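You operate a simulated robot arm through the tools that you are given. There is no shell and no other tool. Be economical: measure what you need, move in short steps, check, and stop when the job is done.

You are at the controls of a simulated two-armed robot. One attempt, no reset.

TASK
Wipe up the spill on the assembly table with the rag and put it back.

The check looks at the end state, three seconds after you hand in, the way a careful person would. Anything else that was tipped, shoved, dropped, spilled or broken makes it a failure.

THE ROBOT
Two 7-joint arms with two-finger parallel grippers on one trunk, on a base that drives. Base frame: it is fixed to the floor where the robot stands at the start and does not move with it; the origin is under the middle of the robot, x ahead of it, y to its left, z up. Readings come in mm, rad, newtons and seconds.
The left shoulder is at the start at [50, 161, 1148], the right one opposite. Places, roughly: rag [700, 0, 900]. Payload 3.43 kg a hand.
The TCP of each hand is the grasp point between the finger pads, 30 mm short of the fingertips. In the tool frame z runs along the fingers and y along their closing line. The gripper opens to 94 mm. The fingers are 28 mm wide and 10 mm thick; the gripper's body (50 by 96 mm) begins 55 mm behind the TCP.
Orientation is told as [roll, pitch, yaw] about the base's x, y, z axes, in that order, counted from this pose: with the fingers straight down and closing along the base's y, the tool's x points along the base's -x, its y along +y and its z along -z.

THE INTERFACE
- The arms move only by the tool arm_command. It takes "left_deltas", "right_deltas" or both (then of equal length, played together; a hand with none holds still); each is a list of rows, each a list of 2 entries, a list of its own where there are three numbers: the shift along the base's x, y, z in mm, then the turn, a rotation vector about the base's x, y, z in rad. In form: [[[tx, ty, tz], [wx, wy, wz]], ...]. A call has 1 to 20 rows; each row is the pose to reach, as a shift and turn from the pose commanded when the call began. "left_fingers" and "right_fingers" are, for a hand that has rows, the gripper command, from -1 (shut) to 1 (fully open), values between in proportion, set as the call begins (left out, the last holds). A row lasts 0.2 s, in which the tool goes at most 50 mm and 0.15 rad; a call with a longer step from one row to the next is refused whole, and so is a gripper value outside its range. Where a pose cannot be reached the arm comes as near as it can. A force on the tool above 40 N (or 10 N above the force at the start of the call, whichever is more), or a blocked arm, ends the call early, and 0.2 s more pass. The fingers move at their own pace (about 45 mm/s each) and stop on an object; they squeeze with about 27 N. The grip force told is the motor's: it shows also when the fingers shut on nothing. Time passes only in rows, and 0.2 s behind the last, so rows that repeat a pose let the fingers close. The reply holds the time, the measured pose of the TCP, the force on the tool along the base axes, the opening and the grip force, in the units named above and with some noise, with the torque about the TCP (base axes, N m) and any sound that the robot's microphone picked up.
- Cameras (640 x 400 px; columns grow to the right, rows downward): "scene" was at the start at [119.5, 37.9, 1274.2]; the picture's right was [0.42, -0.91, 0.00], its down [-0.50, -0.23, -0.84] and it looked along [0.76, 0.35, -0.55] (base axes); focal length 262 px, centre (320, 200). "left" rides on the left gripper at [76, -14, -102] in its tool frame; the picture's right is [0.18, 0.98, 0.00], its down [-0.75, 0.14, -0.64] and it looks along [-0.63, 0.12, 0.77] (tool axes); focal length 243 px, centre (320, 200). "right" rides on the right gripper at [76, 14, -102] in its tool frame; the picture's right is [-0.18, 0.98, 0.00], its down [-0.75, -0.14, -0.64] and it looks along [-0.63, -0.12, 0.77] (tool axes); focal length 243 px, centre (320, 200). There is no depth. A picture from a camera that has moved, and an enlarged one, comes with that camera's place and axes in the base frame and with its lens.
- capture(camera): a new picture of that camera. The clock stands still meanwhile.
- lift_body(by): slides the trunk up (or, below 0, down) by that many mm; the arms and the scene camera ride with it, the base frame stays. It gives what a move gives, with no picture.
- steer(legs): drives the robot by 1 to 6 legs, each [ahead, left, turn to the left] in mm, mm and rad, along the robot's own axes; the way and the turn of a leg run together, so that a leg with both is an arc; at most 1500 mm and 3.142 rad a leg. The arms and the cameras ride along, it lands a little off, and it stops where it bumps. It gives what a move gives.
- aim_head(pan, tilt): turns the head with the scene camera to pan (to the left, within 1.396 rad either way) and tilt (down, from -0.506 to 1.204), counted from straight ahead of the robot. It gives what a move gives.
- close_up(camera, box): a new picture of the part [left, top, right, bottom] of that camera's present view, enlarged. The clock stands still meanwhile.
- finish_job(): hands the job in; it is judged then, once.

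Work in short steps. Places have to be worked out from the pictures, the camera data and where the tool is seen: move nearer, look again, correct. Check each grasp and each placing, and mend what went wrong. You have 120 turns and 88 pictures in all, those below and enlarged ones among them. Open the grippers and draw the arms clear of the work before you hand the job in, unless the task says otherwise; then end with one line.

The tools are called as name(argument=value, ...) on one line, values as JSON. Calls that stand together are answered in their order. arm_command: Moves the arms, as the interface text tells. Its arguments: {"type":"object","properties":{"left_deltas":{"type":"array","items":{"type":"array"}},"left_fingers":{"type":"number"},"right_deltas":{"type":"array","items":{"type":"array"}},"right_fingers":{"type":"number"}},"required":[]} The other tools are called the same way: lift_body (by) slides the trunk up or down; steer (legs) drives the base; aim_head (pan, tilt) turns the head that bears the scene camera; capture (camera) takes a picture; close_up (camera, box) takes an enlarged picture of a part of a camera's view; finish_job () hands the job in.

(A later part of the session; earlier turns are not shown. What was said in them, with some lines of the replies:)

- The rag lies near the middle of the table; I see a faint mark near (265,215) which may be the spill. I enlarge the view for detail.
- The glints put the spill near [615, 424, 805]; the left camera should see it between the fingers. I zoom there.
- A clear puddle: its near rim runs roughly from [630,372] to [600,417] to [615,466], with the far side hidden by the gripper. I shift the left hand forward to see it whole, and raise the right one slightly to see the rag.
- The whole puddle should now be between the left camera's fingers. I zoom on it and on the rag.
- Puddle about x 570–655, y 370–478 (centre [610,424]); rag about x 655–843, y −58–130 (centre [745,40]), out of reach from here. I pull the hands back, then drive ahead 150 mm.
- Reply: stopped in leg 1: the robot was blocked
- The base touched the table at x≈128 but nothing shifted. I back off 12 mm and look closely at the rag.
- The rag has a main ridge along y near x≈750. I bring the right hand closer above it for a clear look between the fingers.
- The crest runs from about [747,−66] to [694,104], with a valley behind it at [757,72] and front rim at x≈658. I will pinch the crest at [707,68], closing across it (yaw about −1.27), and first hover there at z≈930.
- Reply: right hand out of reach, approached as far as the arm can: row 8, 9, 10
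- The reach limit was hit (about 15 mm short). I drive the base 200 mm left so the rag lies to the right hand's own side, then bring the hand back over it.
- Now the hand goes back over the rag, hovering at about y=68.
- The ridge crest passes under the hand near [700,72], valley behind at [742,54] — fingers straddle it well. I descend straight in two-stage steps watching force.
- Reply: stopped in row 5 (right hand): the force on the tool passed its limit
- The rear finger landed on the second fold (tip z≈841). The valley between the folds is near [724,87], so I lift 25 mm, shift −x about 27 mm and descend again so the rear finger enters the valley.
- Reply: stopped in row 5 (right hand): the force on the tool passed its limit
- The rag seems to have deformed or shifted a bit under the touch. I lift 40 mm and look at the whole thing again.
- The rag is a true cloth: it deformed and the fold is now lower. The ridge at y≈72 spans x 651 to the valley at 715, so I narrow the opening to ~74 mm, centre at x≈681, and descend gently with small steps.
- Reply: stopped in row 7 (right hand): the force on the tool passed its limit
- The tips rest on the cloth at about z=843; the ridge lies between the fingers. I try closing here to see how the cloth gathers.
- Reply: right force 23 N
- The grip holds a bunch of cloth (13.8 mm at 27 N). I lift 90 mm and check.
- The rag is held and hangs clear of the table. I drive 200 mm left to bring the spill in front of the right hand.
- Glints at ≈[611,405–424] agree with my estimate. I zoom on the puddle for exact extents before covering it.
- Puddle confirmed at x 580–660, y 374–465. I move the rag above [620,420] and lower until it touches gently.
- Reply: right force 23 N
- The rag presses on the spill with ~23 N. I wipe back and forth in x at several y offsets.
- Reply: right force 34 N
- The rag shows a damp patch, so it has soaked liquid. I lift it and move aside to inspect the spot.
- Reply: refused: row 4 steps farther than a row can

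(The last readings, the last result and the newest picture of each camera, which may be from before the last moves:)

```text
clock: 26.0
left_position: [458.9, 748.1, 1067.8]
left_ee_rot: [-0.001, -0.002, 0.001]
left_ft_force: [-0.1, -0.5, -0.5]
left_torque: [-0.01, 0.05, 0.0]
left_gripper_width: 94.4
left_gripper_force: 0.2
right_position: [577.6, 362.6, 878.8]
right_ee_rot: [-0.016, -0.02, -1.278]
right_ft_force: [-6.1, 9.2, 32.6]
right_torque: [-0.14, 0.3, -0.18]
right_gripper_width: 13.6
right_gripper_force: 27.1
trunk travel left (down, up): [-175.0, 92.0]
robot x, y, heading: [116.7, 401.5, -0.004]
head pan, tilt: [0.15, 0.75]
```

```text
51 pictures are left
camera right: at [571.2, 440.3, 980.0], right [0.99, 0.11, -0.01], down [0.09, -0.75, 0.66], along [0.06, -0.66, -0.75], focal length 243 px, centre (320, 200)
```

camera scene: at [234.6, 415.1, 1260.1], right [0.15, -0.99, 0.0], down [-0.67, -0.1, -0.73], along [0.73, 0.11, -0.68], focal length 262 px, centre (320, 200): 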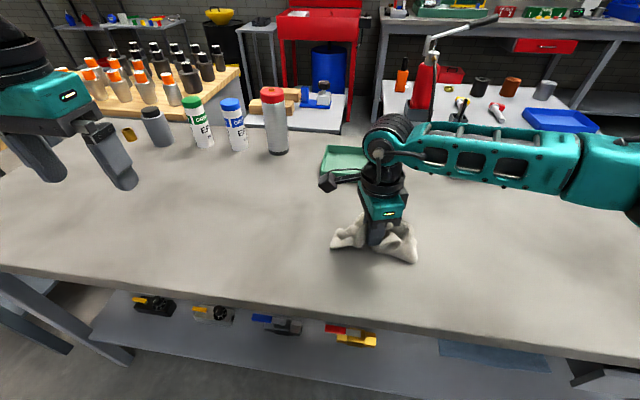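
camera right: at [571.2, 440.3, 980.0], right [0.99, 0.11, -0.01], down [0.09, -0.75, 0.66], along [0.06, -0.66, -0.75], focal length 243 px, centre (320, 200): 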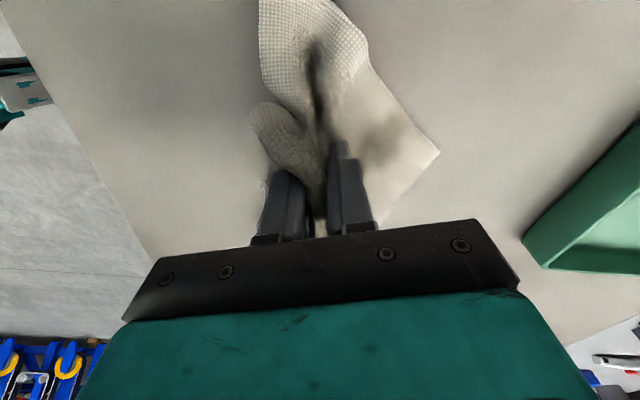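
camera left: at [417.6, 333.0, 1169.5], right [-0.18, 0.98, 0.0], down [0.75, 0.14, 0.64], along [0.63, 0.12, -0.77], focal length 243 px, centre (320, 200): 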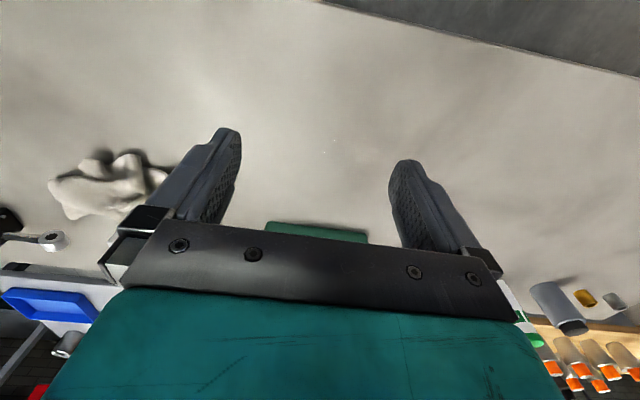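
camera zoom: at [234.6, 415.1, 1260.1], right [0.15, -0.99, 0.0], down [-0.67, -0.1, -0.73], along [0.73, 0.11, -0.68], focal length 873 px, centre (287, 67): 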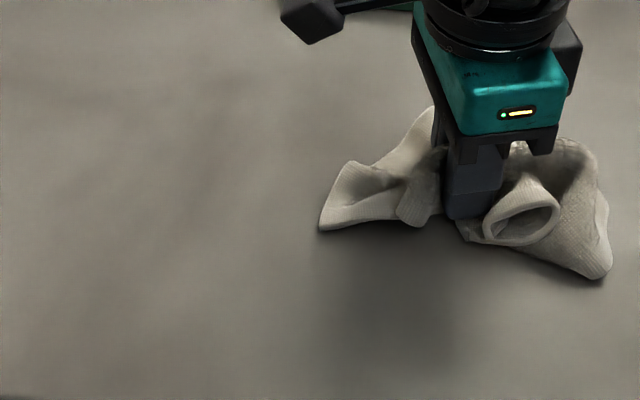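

The step was too long; I repeat the lift-and-retreat with shorter steps.

arm_command(right_deltas=[[[0, 0, 30], [0, 0, 0]], [[0, 0, 70], [0, 0, 0]], [[0, 0, 110], [0, 0, 0]], [[30, -30, 115], [0, 0, 0]], [[60, -60, 115], [0, 0, 0]], [[90, -90, 115], [0, 0, 0]], [[105, -110, 115], [0, 0, 0]]])

close_up(camera="scene", box=[290, 200, 418, 280])

capture(camera="scene")

```text
clock: 27.6
left_position: [461.2, 748.5, 1069.0]
left_ee_rot: [0.002, 0.002, 0.002]
left_ft_force: [0.1, 0.2, 0.2]
left_torque: [-0.02, 0.02, 0.01]
left_gripper_width: 93.6
left_gripper_force: 0.1
right_position: [685.0, 247.2, 989.5]
right_ee_rot: [-0.019, -0.027, -1.279]
right_ft_force: [-0.2, -0.1, 0.3]
right_torque: [0.01, -0.04, -0.04]
right_gripper_width: 13.1
right_gripper_force: 26.9
trunk travel left (down, up): [-175.0, 92.0]
robot x, y, heading: [116.4, 401.5, -0.003]
head pan, tilt: [0.15, 0.75]
```

```text
5.00 times, centred on (354, 240) of scene
camera zoom: at [237.6, 414.1, 1259.6], right [0.15, -0.99, 0.0], down [-0.67, -0.1, -0.73], along [0.72, 0.11, -0.68], focal length 1310 px, centre (150, 0)
```

zoom: 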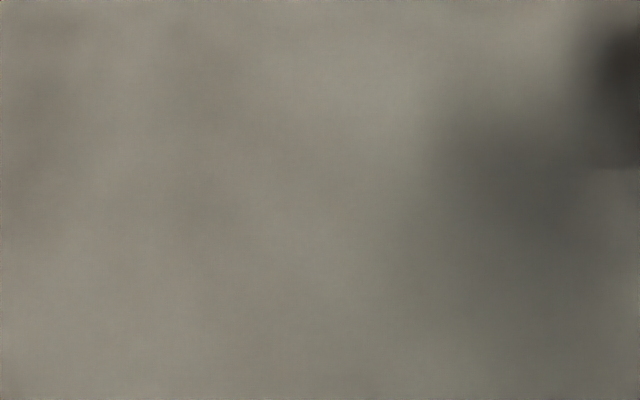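

```text
49 pictures are left
camera scene: at [237.6, 414.1, 1259.6], right [0.15, -0.99, 0.0], down [-0.67, -0.1, -0.73], along [0.72, 0.11, -0.68], focal length 262 px, centre (320, 200)
```

scene: 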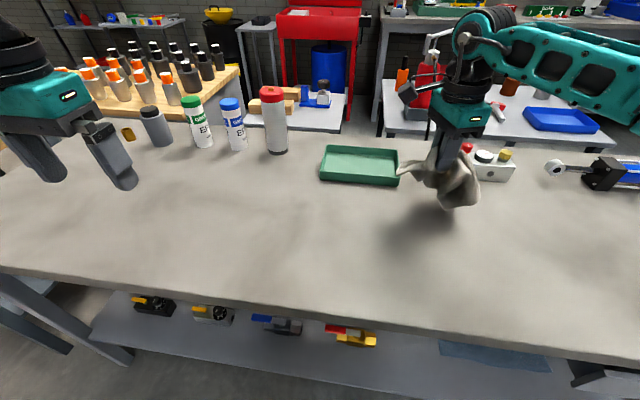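

The spot looks dry from the head camera. I verify with the left hand's camera from the angle where the puddle showed clearly before, and enlarge other areas for smears.

arm_command(left_deltas=[[[5, -45, 0], [0, 0, 0]], [[10, -90, 0], [0, 0, 0]], [[15, -135, 0], [0, 0, 0]], [[20, -180, 0], [0, 0, 0]], [[25, -225, 0], [0, 0, 0]], [[30, -270, 0], [0, 0, 0]], [[30, -310, 0], [0, 0, 0]], [[30, -330, 0], [0, 0, 0]]])

close_up(camera="left", box=[200, 80, 440, 230])

capture(camera="left")

close_up(camera="scene", box=[200, 150, 440, 300])

```text
clock: 29.4
left_position: [488.1, 493.8, 1069.5]
left_ee_rot: [0.002, 0.0, -0.001]
left_ft_force: [-0.3, -0.4, -0.3]
left_torque: [-0.05, -0.03, -0.04]
left_gripper_width: 94.1
left_gripper_force: 0.1
left hand out of reach, approached as far as the arm can: row 6, 7, 8
right_position: [685.7, 248.7, 990.5]
right_ee_rot: [-0.02, -0.026, -1.28]
right_ft_force: [0.0, 0.0, -0.9]
right_torque: [0.02, -0.02, 0.0]
right_gripper_width: 13.5
right_gripper_force: 26.9
trunk travel left (down, up): [-175.0, 92.0]
robot x, y, heading: [116.8, 402.1, 0.001]
head pan, tilt: [0.15, 0.75]
```

```text
2.67 times, centred on (320, 155) of left
camera zoom: at [411.3, 477.2, 1171.5], right [-0.18, 0.98, 0.0], down [0.75, 0.14, 0.64], along [0.63, 0.12, -0.77], focal length 647 px, centre (320, 320)
```

zoom: 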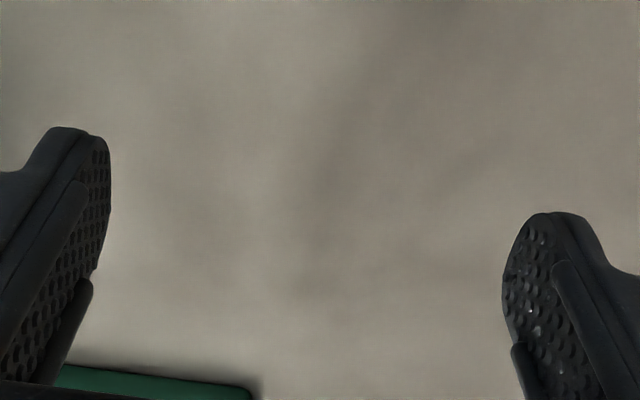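

```text
47 pictures are left
camera left: at [411.3, 477.2, 1171.5], right [-0.18, 0.98, 0.0], down [0.75, 0.14, 0.64], along [0.63, 0.12, -0.77], focal length 243 px, centre (320, 200)
```

left: 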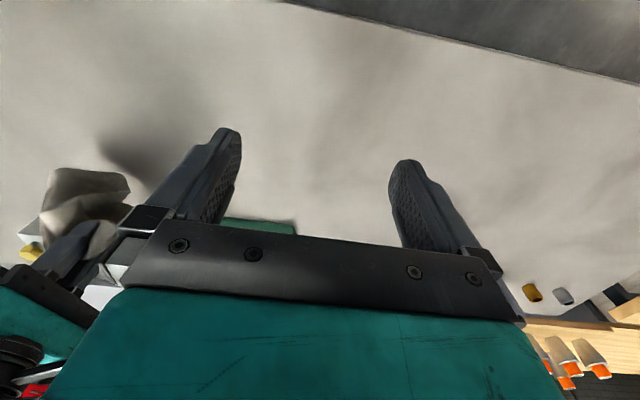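

```text
2.67 times, centred on (320, 225) of scene
camera zoom: at [237.6, 414.3, 1259.6], right [0.15, -0.99, 0.0], down [-0.67, -0.1, -0.73], along [0.72, 0.11, -0.68], focal length 698 px, centre (320, 133)
```

zoom: 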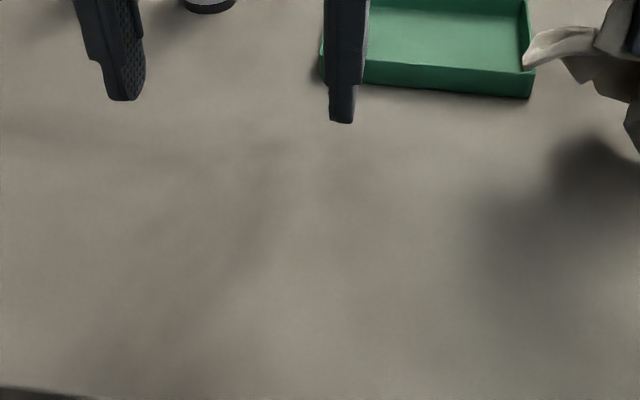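

No trace visible. I drive back 200 mm right (towards the rag's place) and check the spot once more with the left camera from another angle.

steer(legs=[[0, -200, 0]])

arm_command(left_deltas=[[[0, 30, 0], [0, 0, 0]], [[0, 54, 0], [0, 0, 0]], [[0, 54, 0], [0, 0, 0]]])

close_up(camera="left", box=[232, 100, 408, 210])

capture(camera="scene")

```text
clock: 31.0
left_position: [488.7, 290.8, 1068.5]
left_ee_rot: [-0.001, -0.001, 0.0]
left_ft_force: [0.1, -0.1, -0.3]
left_torque: [-0.01, 0.05, -0.01]
left_gripper_width: 94.4
left_gripper_force: 0.0
right_position: [684.6, 48.6, 988.2]
right_ee_rot: [-0.019, -0.026, -1.283]
right_ft_force: [-0.9, -0.6, -1.1]
right_torque: [0.02, -0.07, 0.01]
right_gripper_width: 13.5
right_gripper_force: 26.9
trunk travel left (down, up): [-175.0, 92.0]
robot x, y, heading: [117.6, 199.9, -0.002]
head pan, tilt: [0.15, 0.75]
```

```text
clock: 31.8
left_position: [488.6, 344.8, 1069.2]
left_ee_rot: [0.0, 0.0, 0.0]
left_ft_force: [-0.4, 0.4, 0.0]
left_torque: [0.0, 0.0, 0.0]
left_gripper_width: 93.9
left_gripper_force: 0.1
right_position: [683.8, 48.7, 989.3]
right_ee_rot: [-0.019, -0.026, -1.281]
right_ft_force: [0.2, -0.3, -0.7]
right_torque: [0.04, -0.06, -0.01]
right_gripper_width: 13.3
right_gripper_force: 27.0
trunk travel left (down, up): [-175.0, 92.0]
robot x, y, heading: [114.7, 198.9, -0.003]
head pan, tilt: [0.15, 0.75]
```

```text
3.64 times, centred on (320, 155) of left
camera zoom: at [411.7, 330.7, 1171.4], right [-0.18, 0.98, 0.0], down [0.75, 0.14, 0.64], along [0.63, 0.12, -0.77], focal length 882 px, centre (320, 364)
```

zoom: 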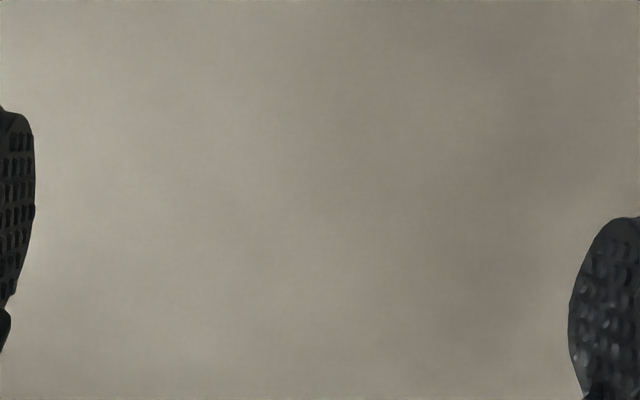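

```text
44 pictures are left
camera scene: at [237.3, 213.7, 1259.6], right [0.15, -0.99, 0.0], down [-0.67, -0.1, -0.73], along [0.72, 0.11, -0.68], focal length 262 px, centre (320, 200)
```

scene: 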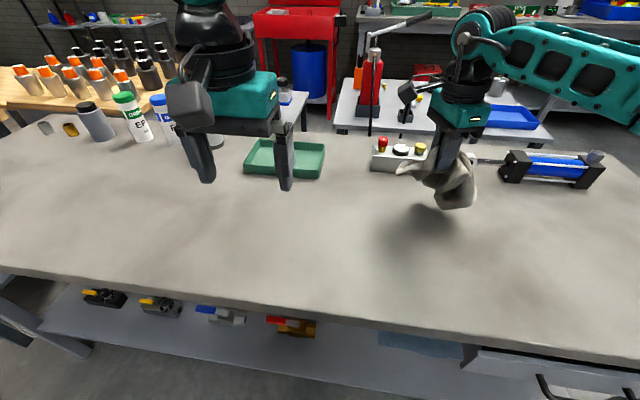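

The same view that showed the puddle now shows a clean table. I place the rag back near its original centre: TCP to about [717,55], lowering onto the table.

arm_command(right_deltas=[[[15, 3, 0], [0, 0, 0]], [[33, 6, 0], [0, 0, 0]], [[33, 6, -30], [0, 0, 0]], [[33, 6, -60], [0, 0, 0]], [[33, 6, -85], [0, 0, 0]], [[33, 6, -98], [0, 0, 0]], [[33, 6, -106], [0, 0, 0]], [[33, 6, -110], [0, 0, 0]], [[33, 6, -110], [0, 0, 0]]])

capture(camera="right")

close_up(camera="scene", box=[350, 130, 510, 230])

```text
clock: 33.8
left_position: [488.0, 345.8, 1069.4]
left_ee_rot: [0.001, -0.002, 0.0]
left_ft_force: [-0.4, -1.1, 0.6]
left_torque: [-0.01, 0.04, 0.0]
left_gripper_width: 94.0
left_gripper_force: 0.0
right_position: [716.8, 54.8, 880.4]
right_ee_rot: [-0.016, -0.028, -1.281]
right_ft_force: [2.3, 0.1, 8.9]
right_torque: [-0.06, -0.08, -0.03]
right_gripper_width: 13.1
right_gripper_force: 27.6
trunk travel left (down, up): [-175.0, 92.0]
robot x, y, heading: [117.8, 203.3, 0.003]
head pan, tilt: [0.15, 0.75]
```

```text
43 pictures are left
camera right: at [711.3, 134.1, 982.4], right [0.99, 0.1, -0.01], down [0.09, -0.74, 0.66], along [0.06, -0.66, -0.75], focal length 243 px, centre (320, 200)
```

right: 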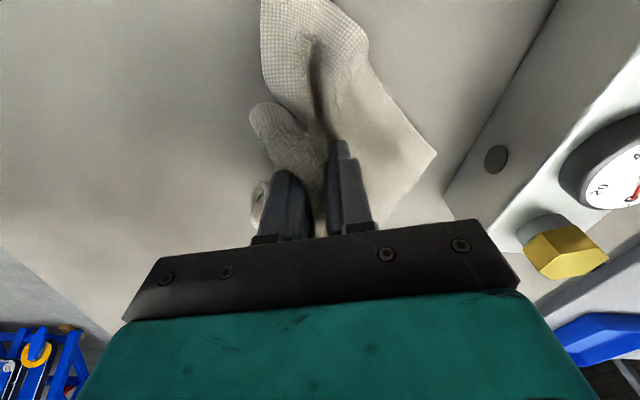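

```text
4.00 times, centred on (430, 180) of scene
camera zoom: at [236.6, 214.0, 1259.8], right [0.15, -0.99, 0.0], down [-0.67, -0.1, -0.73], along [0.72, 0.11, -0.68], focal length 1048 px, centre (-120, 280)
```

zoom: 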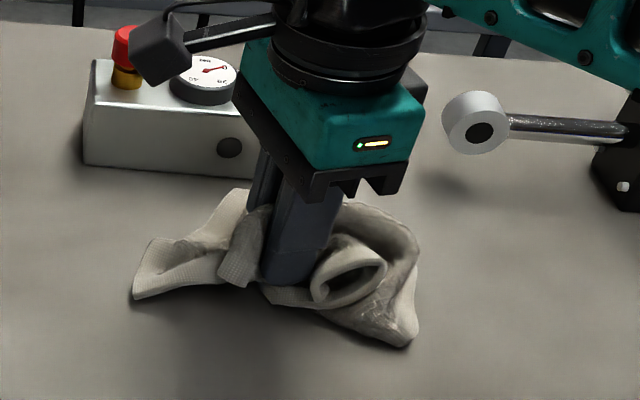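

The rag rests on the table in its place, close to but clear of the block. I open the fingers and then rise straight up.

arm_command(right_deltas=[[[0, 0, 0], [0, 0, 0]], [[0, 0, 0], [0, 0, 0]], [[0, 0, 0], [0, 0, 0]], [[0, 0, 0], [0, 0, 0]]], right_fingers=0.2)

arm_command(right_deltas=[[[0, 0, 15], [0, 0, 0]], [[0, 0, 35], [0, 0, 0]], [[0, 0, 65], [0, 0, 0]], [[0, 0, 100], [0, 0, 0]], [[0, 0, 140], [0, 0, 0]], [[0, 0, 140], [0, 0, 0]]])

capture(camera="right")

close_up(camera="scene", box=[350, 130, 510, 230])

```text
clock: 34.8
left_position: [489.1, 346.4, 1069.5]
left_ee_rot: [0.0, 0.001, 0.0]
left_ft_force: [0.0, -0.4, -0.2]
left_torque: [-0.04, 0.02, 0.01]
left_gripper_width: 94.0
left_gripper_force: 0.1
right_position: [716.7, 54.5, 880.9]
right_ee_rot: [-0.019, -0.027, -1.28]
right_ft_force: [2.8, 1.1, 7.4]
right_torque: [-0.1, 0.08, -0.01]
right_gripper_width: 54.7
right_gripper_force: 0.0
trunk travel left (down, up): [-175.0, 92.0]
robot x, y, heading: [117.1, 201.0, 0.0]
head pan, tilt: [0.15, 0.75]
```

```text
clock: 36.2
left_position: [487.7, 344.9, 1069.7]
left_ee_rot: [0.0, -0.001, -0.001]
left_ft_force: [-1.6, -0.2, 0.1]
left_torque: [0.01, 0.01, 0.01]
left_gripper_width: 93.8
left_gripper_force: 0.1
right_position: [716.9, 56.2, 1019.1]
right_ee_rot: [-0.02, -0.026, -1.283]
right_ft_force: [-0.1, -0.4, 0.3]
right_torque: [-0.02, 0.0, 0.02]
right_gripper_width: 56.3
right_gripper_force: 0.0
trunk travel left (down, up): [-175.0, 92.0]
robot x, y, heading: [118.0, 201.3, -0.006]
head pan, tilt: [0.15, 0.75]
```

```text
41 pictures are left
camera right: at [710.6, 133.9, 1121.6], right [0.99, 0.1, -0.01], down [0.09, -0.74, 0.66], along [0.06, -0.66, -0.75], focal length 243 px, centre (320, 200)
```

right: 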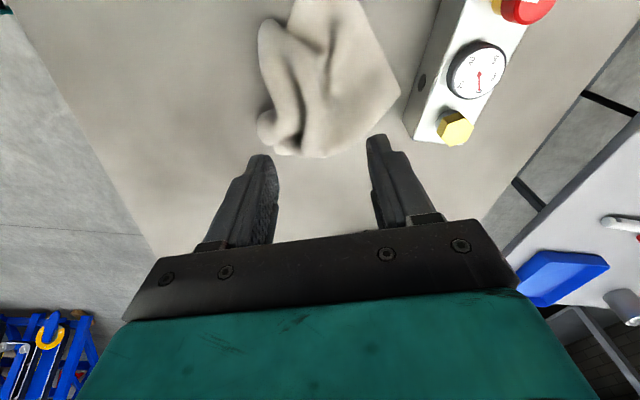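

```text
4.00 times, centred on (430, 180) of scene
camera zoom: at [237.3, 213.7, 1259.6], right [0.15, -0.99, 0.0], down [-0.67, -0.1, -0.73], along [0.72, 0.11, -0.68], focal length 1048 px, centre (-120, 280)
```

zoom: 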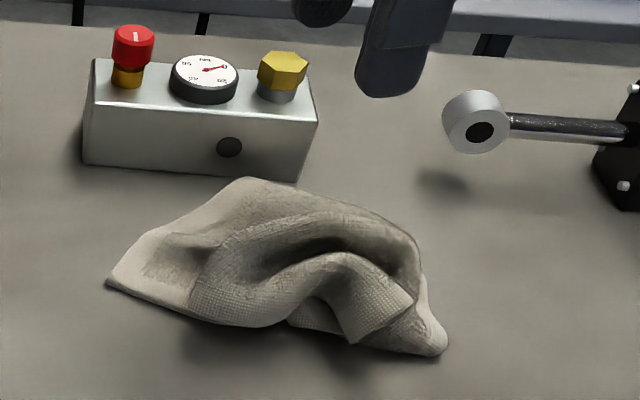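

The rag lies free with centroid ≈[749,37], matching its original place. I open the gripper fully and draw both arms back clear.

arm_command(left_deltas=[[[-30, 0, 0], [0, 0, 0]], [[-60, 20, 0], [0, 0, 0]], [[-90, 40, 0], [0, 0, 0]], [[-120, 60, 0], [0, 0, 0]], [[-130, 80, 0], [0, 0, 0]]], right_deltas=[[[-40, 0, 20], [0, 0, 0]], [[-80, -10, 40], [0, 0, 0]], [[-120, -20, 50], [0, 0, 0]], [[-160, -30, 50], [0, 0, 0]], [[-200, -40, 50], [0, 0, 0]]], right_fingers=1)

capture(camera="scene")

close_up(camera="scene", box=[150, 150, 390, 300])

```text
clock: 37.4
left_position: [359.4, 426.6, 1069.4]
left_ee_rot: [0.001, 0.002, -0.002]
left_ft_force: [0.1, 0.6, -0.1]
left_torque: [-0.01, 0.0, 0.02]
left_gripper_width: 94.1
left_gripper_force: 0.1
left hand out of reach, approached as far as the arm can: row 5
right_position: [514.4, 14.5, 1069.9]
right_ee_rot: [-0.019, -0.027, -1.281]
right_ft_force: [-0.6, 0.2, -0.4]
right_torque: [-0.01, -0.04, -0.01]
right_gripper_width: 93.9
right_gripper_force: 0.0
trunk travel left (down, up): [-175.0, 92.0]
robot x, y, heading: [120.2, 201.4, 0.003]
head pan, tilt: [0.15, 0.75]
```

```text
39 pictures are left
camera scene: at [236.9, 214.0, 1259.7], right [0.15, -0.99, 0.0], down [-0.67, -0.1, -0.73], along [0.72, 0.11, -0.68], focal length 262 px, centre (320, 200)
```

scene: 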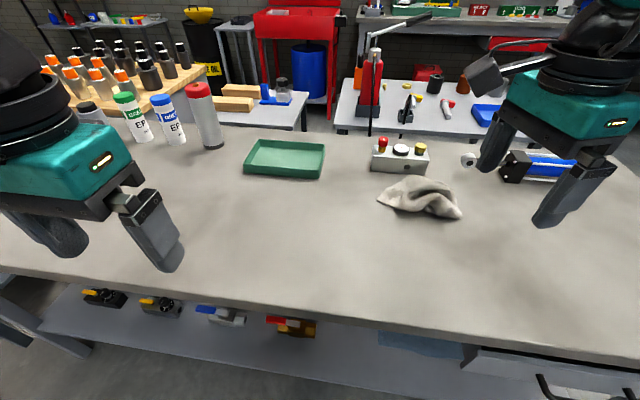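

```text
2.67 times, centred on (270, 225) of scene
camera zoom: at [236.9, 214.0, 1259.7], right [0.15, -0.99, 0.0], down [-0.67, -0.1, -0.73], along [0.72, 0.11, -0.68], focal length 698 px, centre (453, 133)
```

zoom: 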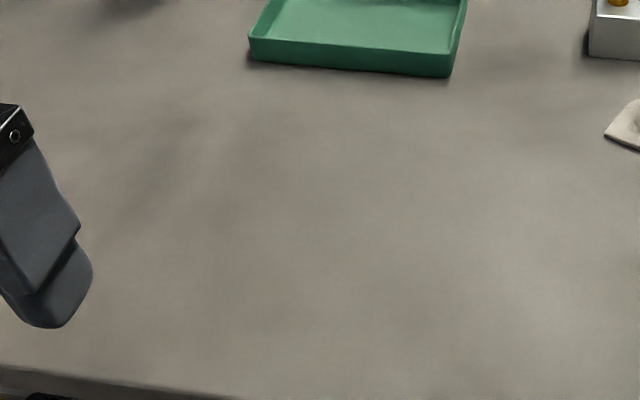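

The table is clean, the rag is back in place, everything else stands undisturbed and the arms are clear. I hand in.

finish_job()

```text
The job is handed in.
```

I wiped up the spill with the rag and put the rag back within about 10 mm of where it was; the last pictures show a dry table and nothing else out of place. The robot's base bumped the table lightly once while I drove it forward, but nothing visibly moved.
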